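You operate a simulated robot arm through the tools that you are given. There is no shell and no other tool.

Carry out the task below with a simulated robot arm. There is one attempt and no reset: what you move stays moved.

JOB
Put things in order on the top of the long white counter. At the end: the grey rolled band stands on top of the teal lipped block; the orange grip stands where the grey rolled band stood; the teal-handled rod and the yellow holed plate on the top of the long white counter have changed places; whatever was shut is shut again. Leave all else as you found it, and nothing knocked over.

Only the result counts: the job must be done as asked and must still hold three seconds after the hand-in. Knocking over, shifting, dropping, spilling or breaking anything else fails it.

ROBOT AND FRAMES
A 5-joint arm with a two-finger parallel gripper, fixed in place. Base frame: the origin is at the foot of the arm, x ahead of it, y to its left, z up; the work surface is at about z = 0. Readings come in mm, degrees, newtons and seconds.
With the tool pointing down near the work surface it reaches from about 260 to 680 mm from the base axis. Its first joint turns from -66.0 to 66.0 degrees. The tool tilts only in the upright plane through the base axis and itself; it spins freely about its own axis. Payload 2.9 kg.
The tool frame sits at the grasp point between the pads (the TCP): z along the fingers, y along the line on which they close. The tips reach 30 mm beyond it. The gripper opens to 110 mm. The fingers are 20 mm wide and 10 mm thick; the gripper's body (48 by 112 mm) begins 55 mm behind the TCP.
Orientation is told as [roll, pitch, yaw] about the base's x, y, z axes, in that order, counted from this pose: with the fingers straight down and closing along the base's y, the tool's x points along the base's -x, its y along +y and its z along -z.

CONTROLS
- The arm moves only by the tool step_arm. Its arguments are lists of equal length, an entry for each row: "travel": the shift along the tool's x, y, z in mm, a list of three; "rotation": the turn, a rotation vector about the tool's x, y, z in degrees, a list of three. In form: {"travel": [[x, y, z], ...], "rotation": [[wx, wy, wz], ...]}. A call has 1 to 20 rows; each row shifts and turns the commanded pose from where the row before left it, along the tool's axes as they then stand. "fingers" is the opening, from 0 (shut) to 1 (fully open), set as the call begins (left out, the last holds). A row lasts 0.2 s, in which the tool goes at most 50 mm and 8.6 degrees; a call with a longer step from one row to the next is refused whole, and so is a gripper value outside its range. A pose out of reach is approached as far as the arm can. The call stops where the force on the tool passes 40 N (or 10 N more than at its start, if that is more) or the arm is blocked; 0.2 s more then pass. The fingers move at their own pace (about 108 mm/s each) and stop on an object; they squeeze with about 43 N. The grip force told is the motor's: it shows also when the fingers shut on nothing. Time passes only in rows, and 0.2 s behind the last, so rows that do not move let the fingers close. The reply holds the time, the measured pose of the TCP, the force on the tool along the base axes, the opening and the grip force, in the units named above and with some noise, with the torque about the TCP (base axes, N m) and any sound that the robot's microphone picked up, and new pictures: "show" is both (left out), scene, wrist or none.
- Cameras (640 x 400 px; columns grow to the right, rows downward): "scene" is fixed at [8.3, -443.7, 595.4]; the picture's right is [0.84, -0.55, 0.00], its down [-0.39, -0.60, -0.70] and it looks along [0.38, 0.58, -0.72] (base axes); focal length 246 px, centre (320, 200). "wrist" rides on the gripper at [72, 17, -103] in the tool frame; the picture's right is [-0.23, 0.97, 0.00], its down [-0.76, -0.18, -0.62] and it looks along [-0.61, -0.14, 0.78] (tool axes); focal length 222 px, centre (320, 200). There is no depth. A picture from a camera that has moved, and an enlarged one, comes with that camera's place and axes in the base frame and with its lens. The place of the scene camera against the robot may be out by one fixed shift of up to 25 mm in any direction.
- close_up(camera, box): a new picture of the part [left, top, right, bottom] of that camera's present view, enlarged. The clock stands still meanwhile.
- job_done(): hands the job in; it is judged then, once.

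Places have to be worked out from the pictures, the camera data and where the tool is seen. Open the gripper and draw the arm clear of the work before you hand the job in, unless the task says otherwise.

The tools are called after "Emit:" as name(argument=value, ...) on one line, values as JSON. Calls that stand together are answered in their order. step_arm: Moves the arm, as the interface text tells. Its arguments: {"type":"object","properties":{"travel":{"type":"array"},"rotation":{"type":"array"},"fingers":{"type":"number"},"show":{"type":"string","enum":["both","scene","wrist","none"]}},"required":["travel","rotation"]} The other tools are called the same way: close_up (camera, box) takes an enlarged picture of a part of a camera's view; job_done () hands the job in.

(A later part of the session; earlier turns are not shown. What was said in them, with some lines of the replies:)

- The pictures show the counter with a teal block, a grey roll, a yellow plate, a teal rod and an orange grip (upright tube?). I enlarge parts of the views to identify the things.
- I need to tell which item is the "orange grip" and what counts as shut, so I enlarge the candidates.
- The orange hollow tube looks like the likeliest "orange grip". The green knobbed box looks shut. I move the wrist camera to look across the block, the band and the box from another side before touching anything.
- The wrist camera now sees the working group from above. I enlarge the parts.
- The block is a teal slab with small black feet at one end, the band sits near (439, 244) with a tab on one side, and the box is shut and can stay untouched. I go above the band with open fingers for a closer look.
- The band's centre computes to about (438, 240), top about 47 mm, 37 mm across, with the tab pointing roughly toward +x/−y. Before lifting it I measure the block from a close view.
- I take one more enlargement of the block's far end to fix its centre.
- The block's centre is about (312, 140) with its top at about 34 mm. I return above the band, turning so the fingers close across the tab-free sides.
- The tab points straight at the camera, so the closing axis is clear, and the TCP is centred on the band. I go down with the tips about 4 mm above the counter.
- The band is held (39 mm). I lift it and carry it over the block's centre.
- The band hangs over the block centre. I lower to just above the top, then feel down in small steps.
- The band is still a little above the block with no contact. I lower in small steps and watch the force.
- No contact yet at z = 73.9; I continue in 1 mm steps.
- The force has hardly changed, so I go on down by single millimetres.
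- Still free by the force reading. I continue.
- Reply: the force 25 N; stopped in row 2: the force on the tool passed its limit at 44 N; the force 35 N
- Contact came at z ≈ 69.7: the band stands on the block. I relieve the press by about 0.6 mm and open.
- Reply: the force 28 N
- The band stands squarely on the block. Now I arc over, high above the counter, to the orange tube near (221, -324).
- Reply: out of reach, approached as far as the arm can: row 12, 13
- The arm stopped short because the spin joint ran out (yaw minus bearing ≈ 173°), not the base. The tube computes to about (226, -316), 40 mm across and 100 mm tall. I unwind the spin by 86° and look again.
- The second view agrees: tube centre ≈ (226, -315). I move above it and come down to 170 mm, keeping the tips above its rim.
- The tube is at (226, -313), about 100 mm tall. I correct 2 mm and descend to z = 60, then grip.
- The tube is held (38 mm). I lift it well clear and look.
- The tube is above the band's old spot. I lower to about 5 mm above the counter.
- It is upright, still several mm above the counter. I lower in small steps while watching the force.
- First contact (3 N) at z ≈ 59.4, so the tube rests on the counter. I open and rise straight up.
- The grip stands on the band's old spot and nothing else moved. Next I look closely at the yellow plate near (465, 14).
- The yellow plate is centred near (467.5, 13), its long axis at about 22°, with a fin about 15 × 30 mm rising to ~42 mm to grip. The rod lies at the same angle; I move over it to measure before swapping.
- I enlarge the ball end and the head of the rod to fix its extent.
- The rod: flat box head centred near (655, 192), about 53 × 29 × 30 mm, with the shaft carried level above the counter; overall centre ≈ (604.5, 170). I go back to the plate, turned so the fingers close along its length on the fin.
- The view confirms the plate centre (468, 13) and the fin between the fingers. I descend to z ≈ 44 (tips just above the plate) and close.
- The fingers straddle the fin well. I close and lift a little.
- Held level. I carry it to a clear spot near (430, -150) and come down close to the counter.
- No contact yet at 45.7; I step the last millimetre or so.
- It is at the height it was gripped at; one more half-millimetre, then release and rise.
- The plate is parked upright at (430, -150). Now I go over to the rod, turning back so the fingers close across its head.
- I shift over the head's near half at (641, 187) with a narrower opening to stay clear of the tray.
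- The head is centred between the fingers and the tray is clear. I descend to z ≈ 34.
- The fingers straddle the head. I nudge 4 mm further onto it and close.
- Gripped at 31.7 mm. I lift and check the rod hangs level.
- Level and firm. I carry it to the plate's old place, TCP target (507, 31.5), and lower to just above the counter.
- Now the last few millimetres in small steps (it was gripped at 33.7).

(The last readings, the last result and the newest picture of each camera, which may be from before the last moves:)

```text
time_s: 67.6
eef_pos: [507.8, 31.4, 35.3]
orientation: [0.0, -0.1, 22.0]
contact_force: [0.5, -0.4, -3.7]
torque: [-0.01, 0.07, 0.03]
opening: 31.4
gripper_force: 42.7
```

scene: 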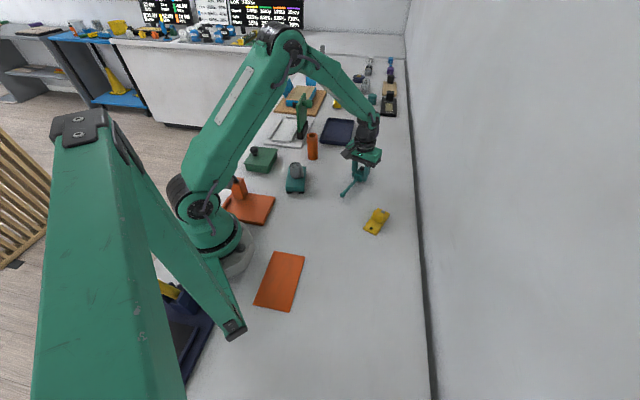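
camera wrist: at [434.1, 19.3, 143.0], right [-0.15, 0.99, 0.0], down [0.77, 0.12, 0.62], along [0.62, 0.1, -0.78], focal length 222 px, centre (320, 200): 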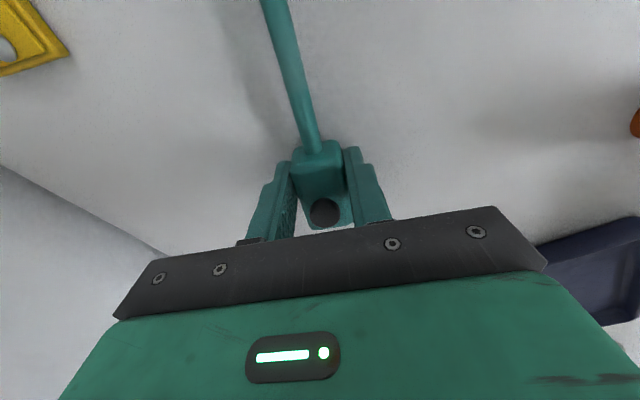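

Not touching yet; continue in sub-millimetre steps.

Emit:
step_arm(travel=[[0, 0, 0.8], [0, 0, 0]], rotation=[[0, 0, 0], [0, 0, 0]], show="none")

Emit:
step_arm(travel=[[0, 0, 0.6], [0, 0, 0]], rotation=[[0, 0, 0], [0, 0, 0]], show="none")

```text
time_s: 68.2
eef_pos: [507.3, 30.5, 34.6]
orientation: [0.0, -0.2, 22.0]
contact_force: [0.0, 0.5, -3.5]
torque: [-0.04, 0.02, 0.01]
opening: 31.8
gripper_force: 43.0
```

```text
time_s: 68.8
eef_pos: [507.9, 30.7, 33.1]
orientation: [0.0, -0.1, 22.1]
contact_force: [1.1, 0.3, -2.5]
torque: [0.03, -0.03, -0.03]
opening: 31.4
gripper_force: 43.3
```

Emit:
step_arm(travel=[[0, 0, 0.5], [0, 0, 0]], rotation=[[0, 0, 0], [0, 0, 0]], show="none")

```text
time_s: 69.4
eef_pos: [506.4, 31.1, 33.3]
orientation: [0.0, -0.1, 22.1]
contact_force: [-1.9, 0.9, 3.9]
torque: [0.11, 0.06, 0.04]
opening: 31.5
gripper_force: 43.0
```

The force rose to +4 N, so the head rests on the counter. I open and rise.

Emit:
step_arm(travel=[[0, 0, 0], [0, 0, 0], [0, 0, -10], [0, 0, -30], [0, 0, -40], [0, 0, -45], [0, 0, 0]], rotation=[[0, 0, 0], [0, 0, 0], [0, 0, 0], [0, 0, 0], [0, 0, 0], [0, 0, 0], [0, 0, 0]], fingers=0.5)

Emit:
close_up(camera="scene", box=[320, 140, 400, 205])

```text
time_s: 71.0
eef_pos: [505.4, 31.9, 158.6]
orientation: [0.1, -0.1, 22.0]
contact_force: [0.2, -0.2, 0.1]
torque: [-0.01, 0.02, 0.01]
opening: 55.1
gripper_force: 0.1
camera wrist: at [434.2, 19.6, 262.2], right [-0.15, 0.99, 0.0], down [0.77, 0.12, 0.62], along [0.62, 0.1, -0.78], focal length 222 px, centre (320, 200)
```

scene: 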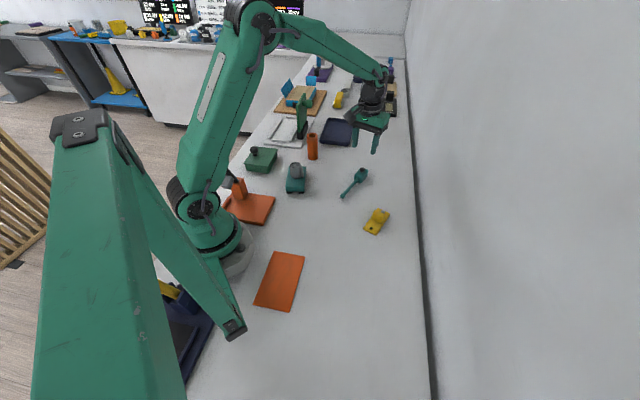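
wrist: 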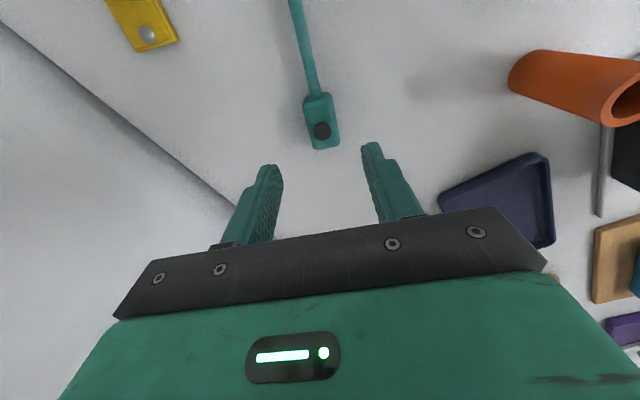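

```text
6.15 times, centred on (360, 172) of scene
camera zoom: at [8.3, -443.7, 595.4], right [0.84, -0.55, 0.0], down [-0.39, -0.6, -0.7], along [0.38, 0.58, -0.72], focal length 1513 px, centre (74, 369)
```

zoom: 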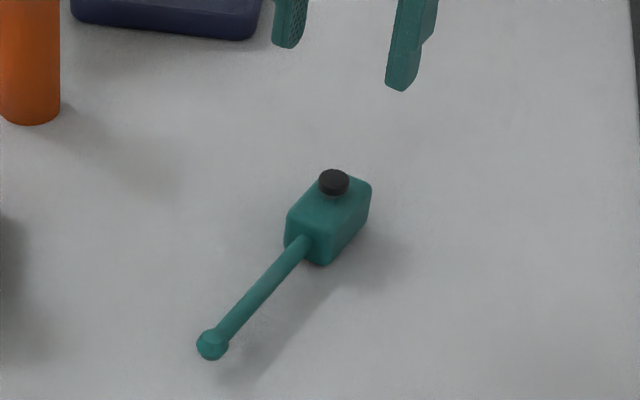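

The rod sits well in the plate's old place. Now back to the parked plate at about (429.5, -150).

Emit:
step_arm(travel=[[27.75, -28, 0], [27.75, -28, 0], [27.75, -28, 0], [27.75, -28, 0], [27.75, -28, 0], [0, 0, 0], [0, 0, 0], [0, 0, 0], [0, 0, 0], [0, 0, 0], [0, 0, 0], [0, 0, 0], [0, 0, 0], [0, 0, 0], [0, 0, 0], [0, 0, 0], [0, 0, 30], [0, 0, 0]], rotation=[[0, 0, 0], [0, 0, 0], [0, 0, 0], [0, 0, 0], [0, 0, 0], [0, 0, 8.2], [0, 0, 8.2], [0, 0, 8.2], [0, 0, 8.2], [0, 0, 8.2], [0, 0, 8.2], [0, 0, 8.2], [0, 0, 8.2], [0, 0, 8.2], [0, 0, 8.2], [0, 0, 8], [0, 0, 0], [0, 0, 0]], show="wrist")

Emit:
close_up(camera="wrist", box=[230, 50, 410, 185])

```text
time_s: 74.8
eef_pos: [430.6, -150.3, 128.6]
orientation: [0.1, -0.1, -68.1]
contact_force: [0.2, 0.1, -0.9]
torque: [-0.01, 0.02, 0.0]
opening: 55.1
gripper_force: 0.1
camera wrist: at [419.7, -77.7, 232.4], right [0.99, 0.15, 0.0], down [0.12, -0.77, 0.62], along [0.1, -0.62, -0.78], focal length 222 px, centre (320, 200)
```

wrist: 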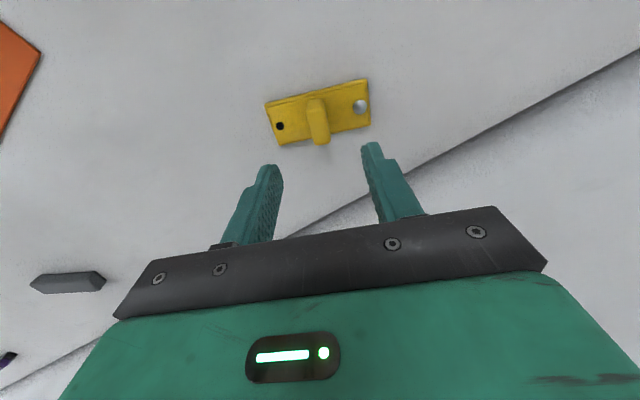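

```text
2.96 times, centred on (320, 118) of wrist
camera zoom: at [419.7, -77.7, 232.4], right [0.99, 0.15, 0.0], down [0.12, -0.77, 0.62], along [0.1, -0.62, -0.78], focal length 658 px, centre (320, 444)
```

zoom: 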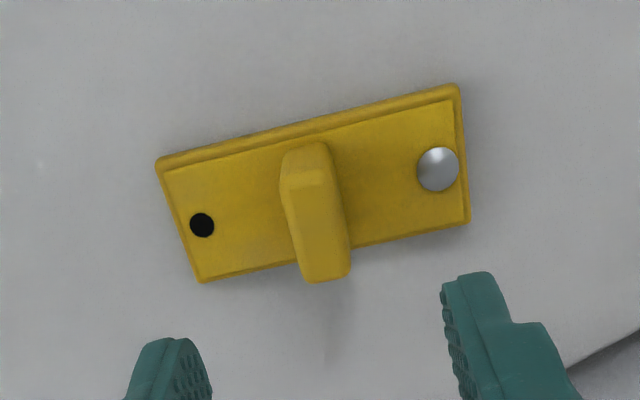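

Aligned as before. I descend to z ≈ 44, close, and lift.

Emit:
step_arm(travel=[[0, 0, 28], [0, 0, 28], [0, 0, 18], [0, 0, 8], [0, 0, 2], [0, 0, 0]], rotation=[[0, 0, 0], [0, 0, 0], [0, 0, 0], [0, 0, 0], [0, 0, 0], [0, 0, 0]], show="wrist")

Emit:
step_arm(travel=[[0, 0, 0], [0, 0, 0], [0, 0, 0], [0, 0, 0]], rotation=[[0, 0, 0], [0, 0, 0], [0, 0, 0], [0, 0, 0]], fingers=0.0, show="none")

Emit:
step_arm(travel=[[0, 0, -10], [0, 0, -30], [0, 0, -40], [0, 0, 0]], rotation=[[0, 0, 0], [0, 0, 0], [0, 0, 0], [0, 0, 0]])

```text
time_s: 76.2
eef_pos: [430.6, -150.5, 44.3]
orientation: [0.0, 0.0, -68.0]
contact_force: [1.0, -0.8, -0.6]
torque: [-0.05, 0.0, -0.02]
opening: 55.1
gripper_force: 0.1
camera wrist: at [419.5, -77.4, 148.2], right [0.99, 0.15, 0.0], down [0.12, -0.77, 0.62], along [0.1, -0.62, -0.78], focal length 222 px, centre (320, 200)
```

wrist: 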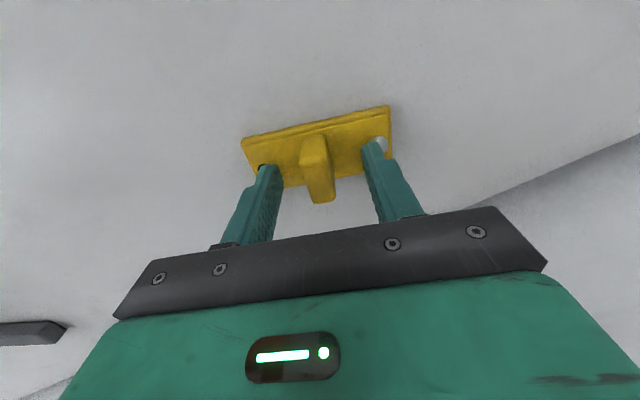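

```text
time_s: 77.2
eef_pos: [430.1, -150.2, 44.9]
orientation: [0.0, 0.0, -68.1]
contact_force: [-0.6, 0.1, -0.3]
torque: [0.01, 0.01, 0.0]
opening: 15.3
gripper_force: 43.1
```

```text
time_s: 78.2
eef_pos: [429.7, -152.2, 123.5]
orientation: [-0.1, 0.0, -68.0]
contact_force: [0.2, -0.1, -1.7]
torque: [0.0, -0.02, 0.0]
opening: 15.7
gripper_force: 42.7
camera wrist: at [417.4, -78.2, 227.7], right [0.99, 0.15, 0.0], down [0.12, -0.77, 0.62], along [0.1, -0.62, -0.78], focal length 222 px, centre (320, 200)
```

scene: 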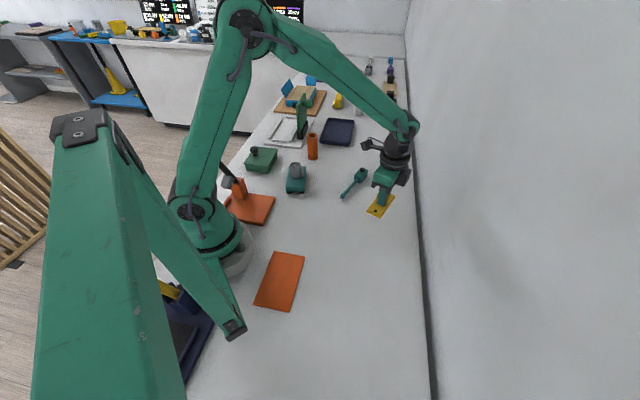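
wrist: 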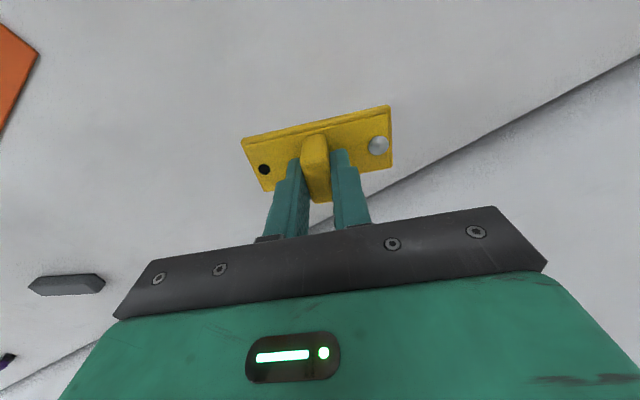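

Held level. I carry it to the rod's old centre (605, 169.5), staying above the rod.

Emit:
step_arm(travel=[[25.76, 31.43, 0], [25.76, 31.43, 0], [25.76, 31.43, 0], [25.76, 31.43, 0], [25.76, 31.43, 0], [25.76, 31.43, 0], [25.76, 31.43, 0], [25.76, 31.43, 0], [25.76, 31.43, 0], [0, 0, 0], [0, 0, 30], [0, 0, 15], [0, 0, 0]], rotation=[[0, 0, 0], [0, 0, 0], [0, 0, 0], [0, 0, 0], [0, 0, 0], [0, 0, 0], [0, 0, 0], [0, 0, 0], [0, 0, 0], [0, 0, 0], [0, 0, 0], [0, 0, 0], [0, 0, 0]])

Emit:
close_up(camera="scene", box=[320, 110, 400, 175])

```text
time_s: 81.0
eef_pos: [605.7, 169.2, 79.3]
orientation: [0.1, 0.0, -67.9]
contact_force: [-0.1, -0.9, -1.2]
torque: [0.01, 0.02, -0.01]
opening: 15.7
gripper_force: 43.6
camera wrist: at [594.5, 242.3, 183.2], right [0.99, 0.15, 0.0], down [0.12, -0.77, 0.62], along [0.1, -0.62, -0.78], focal length 222 px, centre (320, 200)
```

scene: 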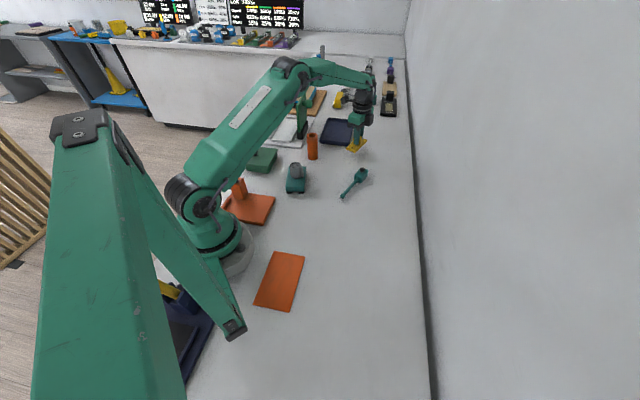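
wrist: 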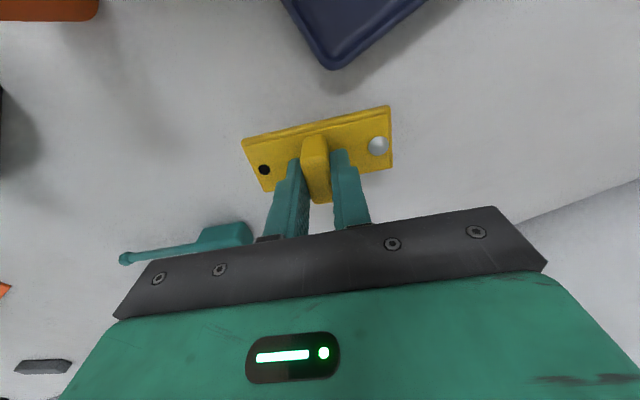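

```text
6.15 times, centred on (360, 142) of scene
camera zoom: at [8.3, -443.7, 595.4], right [0.84, -0.55, 0.0], down [-0.39, -0.6, -0.7], along [0.38, 0.58, -0.72], focal length 1513 px, centre (74, 554)
```

zoom: 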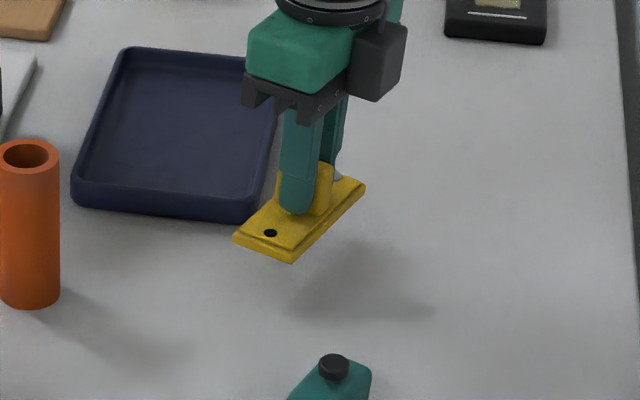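

Clear of the tray by about 30 mm. I lower toward the counter.

Emit:
step_arm(travel=[[0, 0, 18], [0, 0, 10], [0, 0, 4], [0, 0, 0]], rotation=[[0, 0, 0], [0, 0, 0], [0, 0, 0], [0, 0, 0]], show="none")

Emit:
step_arm(travel=[[0, 0, 1.2], [0, 0, 0]], rotation=[[0, 0, 0], [0, 0, 0]], show="none")

Emit:
step_arm(travel=[[0, 0, 0.6], [0, 0, 0]], rotation=[[0, 0, 0], [0, 0, 0]], show="none")

```text
time_s: 82.0
eef_pos: [606.7, 170.9, 46.6]
orientation: [0.1, 0.0, -68.0]
contact_force: [-0.2, -0.6, -1.6]
torque: [0.0, -0.01, 0.04]
opening: 15.7
gripper_force: 42.7
```

```text
time_s: 82.6
eef_pos: [605.8, 170.4, 45.1]
orientation: [0.1, 0.0, -68.0]
contact_force: [0.2, 0.5, -0.7]
torque: [0.0, 0.05, 0.03]
opening: 15.5
gripper_force: 42.8
```

```text
time_s: 83.2
eef_pos: [604.4, 172.0, 44.9]
orientation: [0.0, 0.0, -68.0]
contact_force: [0.3, 0.5, -1.7]
torque: [0.05, 0.0, -0.02]
opening: 15.5
gripper_force: 42.5
```

One more small step, then check the force.

Emit:
step_arm(travel=[[0, 0, 0.6], [0, 0, 0]], rotation=[[0, 0, 0], [0, 0, 0]], show="none")

```text
time_s: 83.8
eef_pos: [605.7, 170.4, 44.9]
orientation: [0.1, 0.0, -68.0]
contact_force: [0.5, 0.1, -1.4]
torque: [0.03, 0.01, 0.0]
opening: 15.6
gripper_force: 43.0
```

Emit:
step_arm(travel=[[0, 0, 0.6], [0, 0, 0]], rotation=[[0, 0, 0], [0, 0, 0]], show="none")

```text
time_s: 84.4
eef_pos: [605.9, 170.7, 44.7]
orientation: [0.1, -0.1, -68.0]
contact_force: [-0.3, -0.3, -1.7]
torque: [0.0, 0.0, 0.0]
opening: 15.6
gripper_force: 43.1
```

Still free by force; another half millimetre.

Emit:
step_arm(travel=[[0, 0, 0.5], [0, 0, 0]], rotation=[[0, 0, 0], [0, 0, 0]], show="none")

```text
time_s: 85.0
eef_pos: [605.4, 169.9, 44.4]
orientation: [0.1, 0.0, -68.0]
contact_force: [0.3, -1.8, -1.0]
torque: [0.0, 0.0, 0.03]
opening: 15.3
gripper_force: 43.0
```

It is at the gripping height (44.4), at most a fraction of a millimetre off the counter. I open and rise.

Emit:
step_arm(travel=[[0, 0, 0], [0, 0, 0], [0, 0, -10], [0, 0, -30], [0, 0, -40], [0, 0, -45], [0, 0, 0]], rotation=[[0, 0, 0], [0, 0, 0], [0, 0, 0], [0, 0, 0], [0, 0, 0], [0, 0, 0], [0, 0, 0]], fingers=0.45)

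Emit:
close_up(camera="wrist", box=[230, 30, 410, 165])

```text
time_s: 86.6
eef_pos: [604.5, 170.9, 171.5]
orientation: [0.1, 0.0, -67.9]
contact_force: [0.4, -0.4, -0.3]
torque: [-0.06, -0.01, 0.0]
opening: 49.3
gripper_force: 0.1
camera wrist: at [594.2, 244.0, 275.0], right [0.99, 0.15, 0.0], down [0.12, -0.77, 0.62], along [0.1, -0.62, -0.78], focal length 222 px, centre (320, 200)
```

scene: 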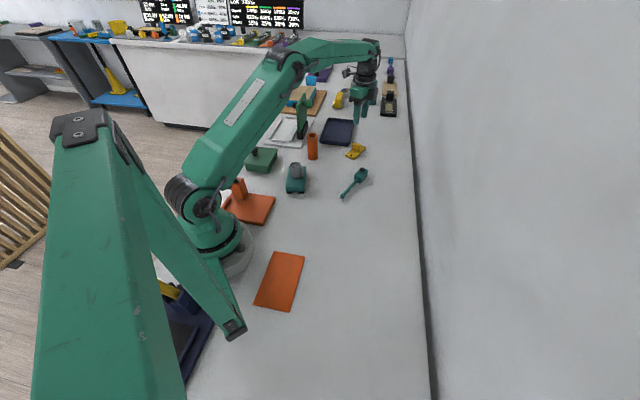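
wrist: 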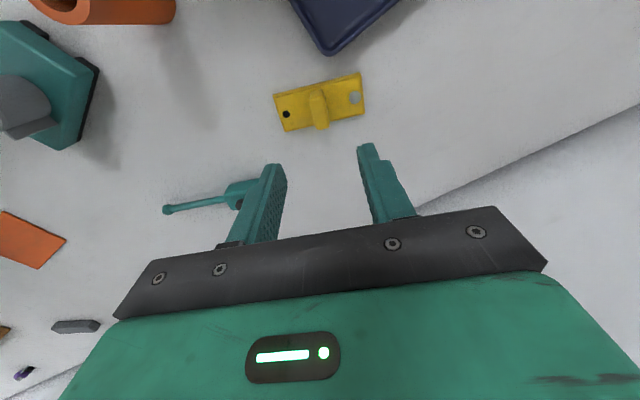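

```text
2.96 times, centred on (320, 98) of wrist
camera zoom: at [594.2, 244.0, 275.0], right [0.99, 0.15, 0.0], down [0.12, -0.77, 0.62], along [0.1, -0.62, -0.78], focal length 658 px, centre (320, 504)
```

zoom: 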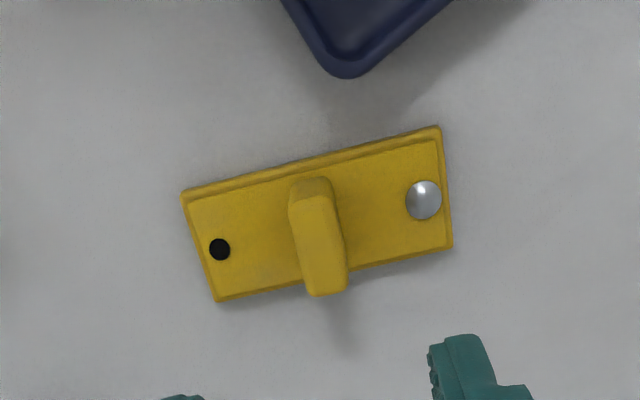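

The plate sits upright at the rod's old centre. I raise and withdraw the arm, opening the gripper, and check the whole scene.

Emit:
step_arm(travel=[[0, 0, -20], [-6.7, -33, -25], [-6.7, -33, -25], [-6.7, -33, -25], [-6.7, -33, -25], [-6.7, -33, -25], [-6.7, -33, -15], [0, 0, 0]], rotation=[[0, 0, 0], [0, 0, 0], [0, 0, 0], [0, 0, 0], [0, 0, 0], [0, 0, 0], [0, 0, 0], [0, 0, 0]], fingers=1.0)

Emit:
close_up(camera="scene", box=[220, 80, 400, 210])

Emit:
close_up(camera="scene", box=[270, 120, 380, 205])

```text
time_s: 88.4
eef_pos: [436.4, 59.2, 328.4]
orientation: [0.1, 0.0, -68.0]
contact_force: [0.0, -0.7, 0.1]
torque: [-0.03, -0.02, 0.04]
opening: 110.0
gripper_force: 0.1
camera wrist: at [425.3, 131.1, 432.4], right [0.99, 0.15, 0.0], down [0.12, -0.77, 0.62], along [0.1, -0.62, -0.78], focal length 222 px, centre (320, 200)
```

scene: 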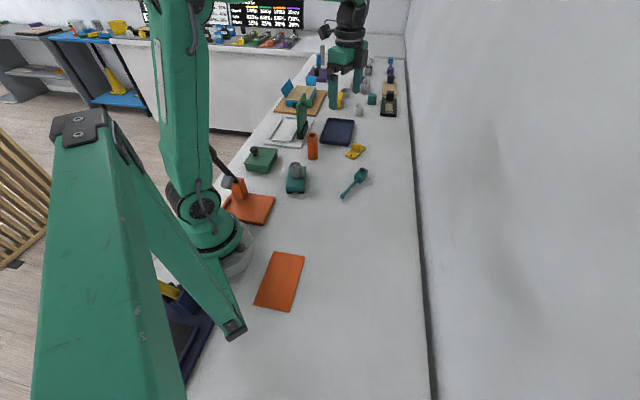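
wrist: 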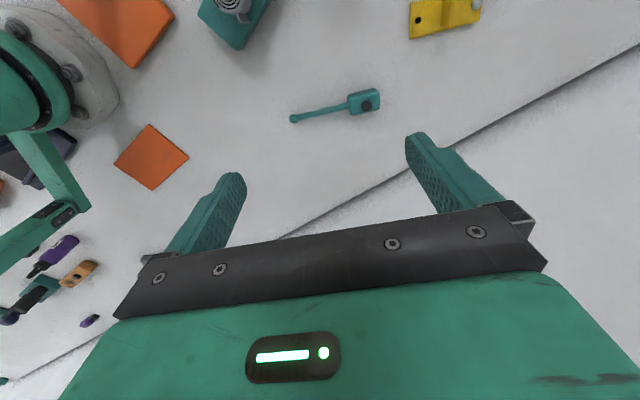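

```text
3.08 times, centred on (310, 145) of scene
camera zoom: at [8.2, -443.7, 595.4], right [0.84, -0.55, 0.0], down [-0.39, -0.6, -0.7], along [0.38, 0.58, -0.72], focal length 757 px, centre (351, 369)
```

zoom: 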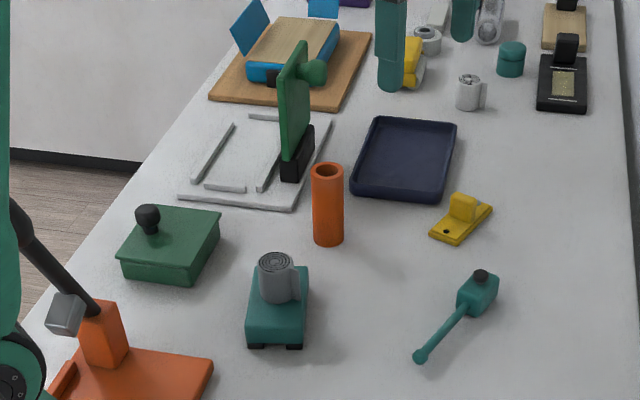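

```text
4.71 times, centred on (325, 162) of scene
camera zoom: at [8.2, -443.7, 595.4], right [0.84, -0.55, 0.0], down [-0.39, -0.6, -0.7], along [0.38, 0.58, -0.72], focal length 1157 px, centre (296, 376)
```

zoom: 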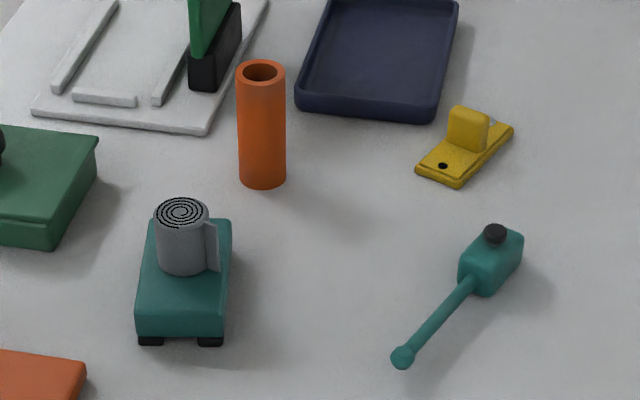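

All moved items look right. The wrist view shows some things behind the robot that I had not examined, including an orange-tan one, so I enlarge them before handing in.

Emit:
close_up(camera="wrist", box=[0, 200, 140, 340])

Emit:
close_up(camera="wrist", box=[0, 80, 200, 260])

```text
2.86 times, centred on (70, 270) of wrist
camera zoom: at [425.3, 131.1, 432.4], right [0.99, 0.15, 0.0], down [0.12, -0.77, 0.62], along [0.1, -0.62, -0.78], focal length 635 px, centre (1034, 0)
```

zoom: 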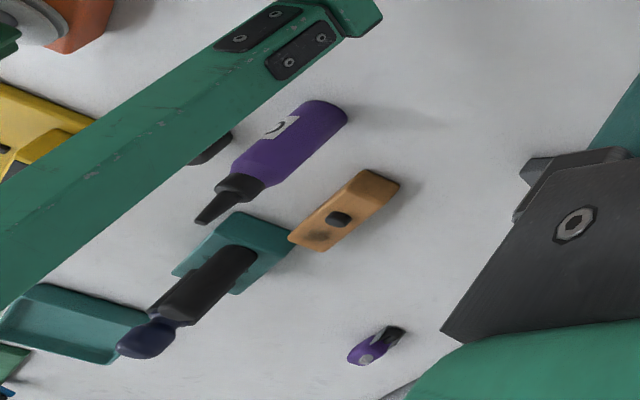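

```text
2.22 times, centred on (100, 170) of wrist
camera zoom: at [425.3, 131.1, 432.4], right [0.99, 0.15, 0.0], down [0.12, -0.77, 0.62], along [0.1, -0.62, -0.78], focal length 494 px, centre (809, 267)
```

zoom: 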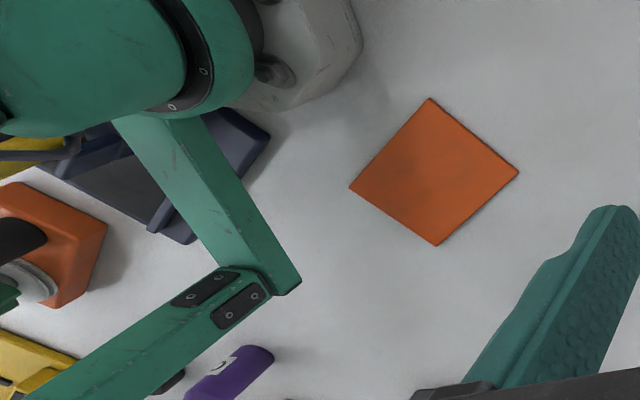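

Those are far out of reach and unrelated. The band stands on the block, the grip stands on the band's old spot, the rod and plate have swapped, the box is still shut, and the arm is clear with the gripper open, so I hand in.

Emit:
job_done()

```text
The job is handed in.
```

I finished the job and handed it in. The last pictures show everything upright and nothing else on the counter moved.

- **Grey rolled band:** it stands on top of the teal block, close to the block's centre.
- **Orange grip:** I took this to be the upright orange tube, the only orange item within reach that could be picked up and stood there. It now stands within about a millimetre of where I measured the band.
- **Rod and plate:** the teal-handled rod and the yellow holed plate have swapped places, each keeping its original angle. I matched the middle of each item's full length to the middle of the other's old position.
- **Anything shut:** nothing needed opening, so I left the green lidded box closed and untouched.

I pressed down harder than I meant to, a little over 40 N, when setting the band on the block. I saw no sign that the block shifted.

The gripper is open and the arm is clear of the work.
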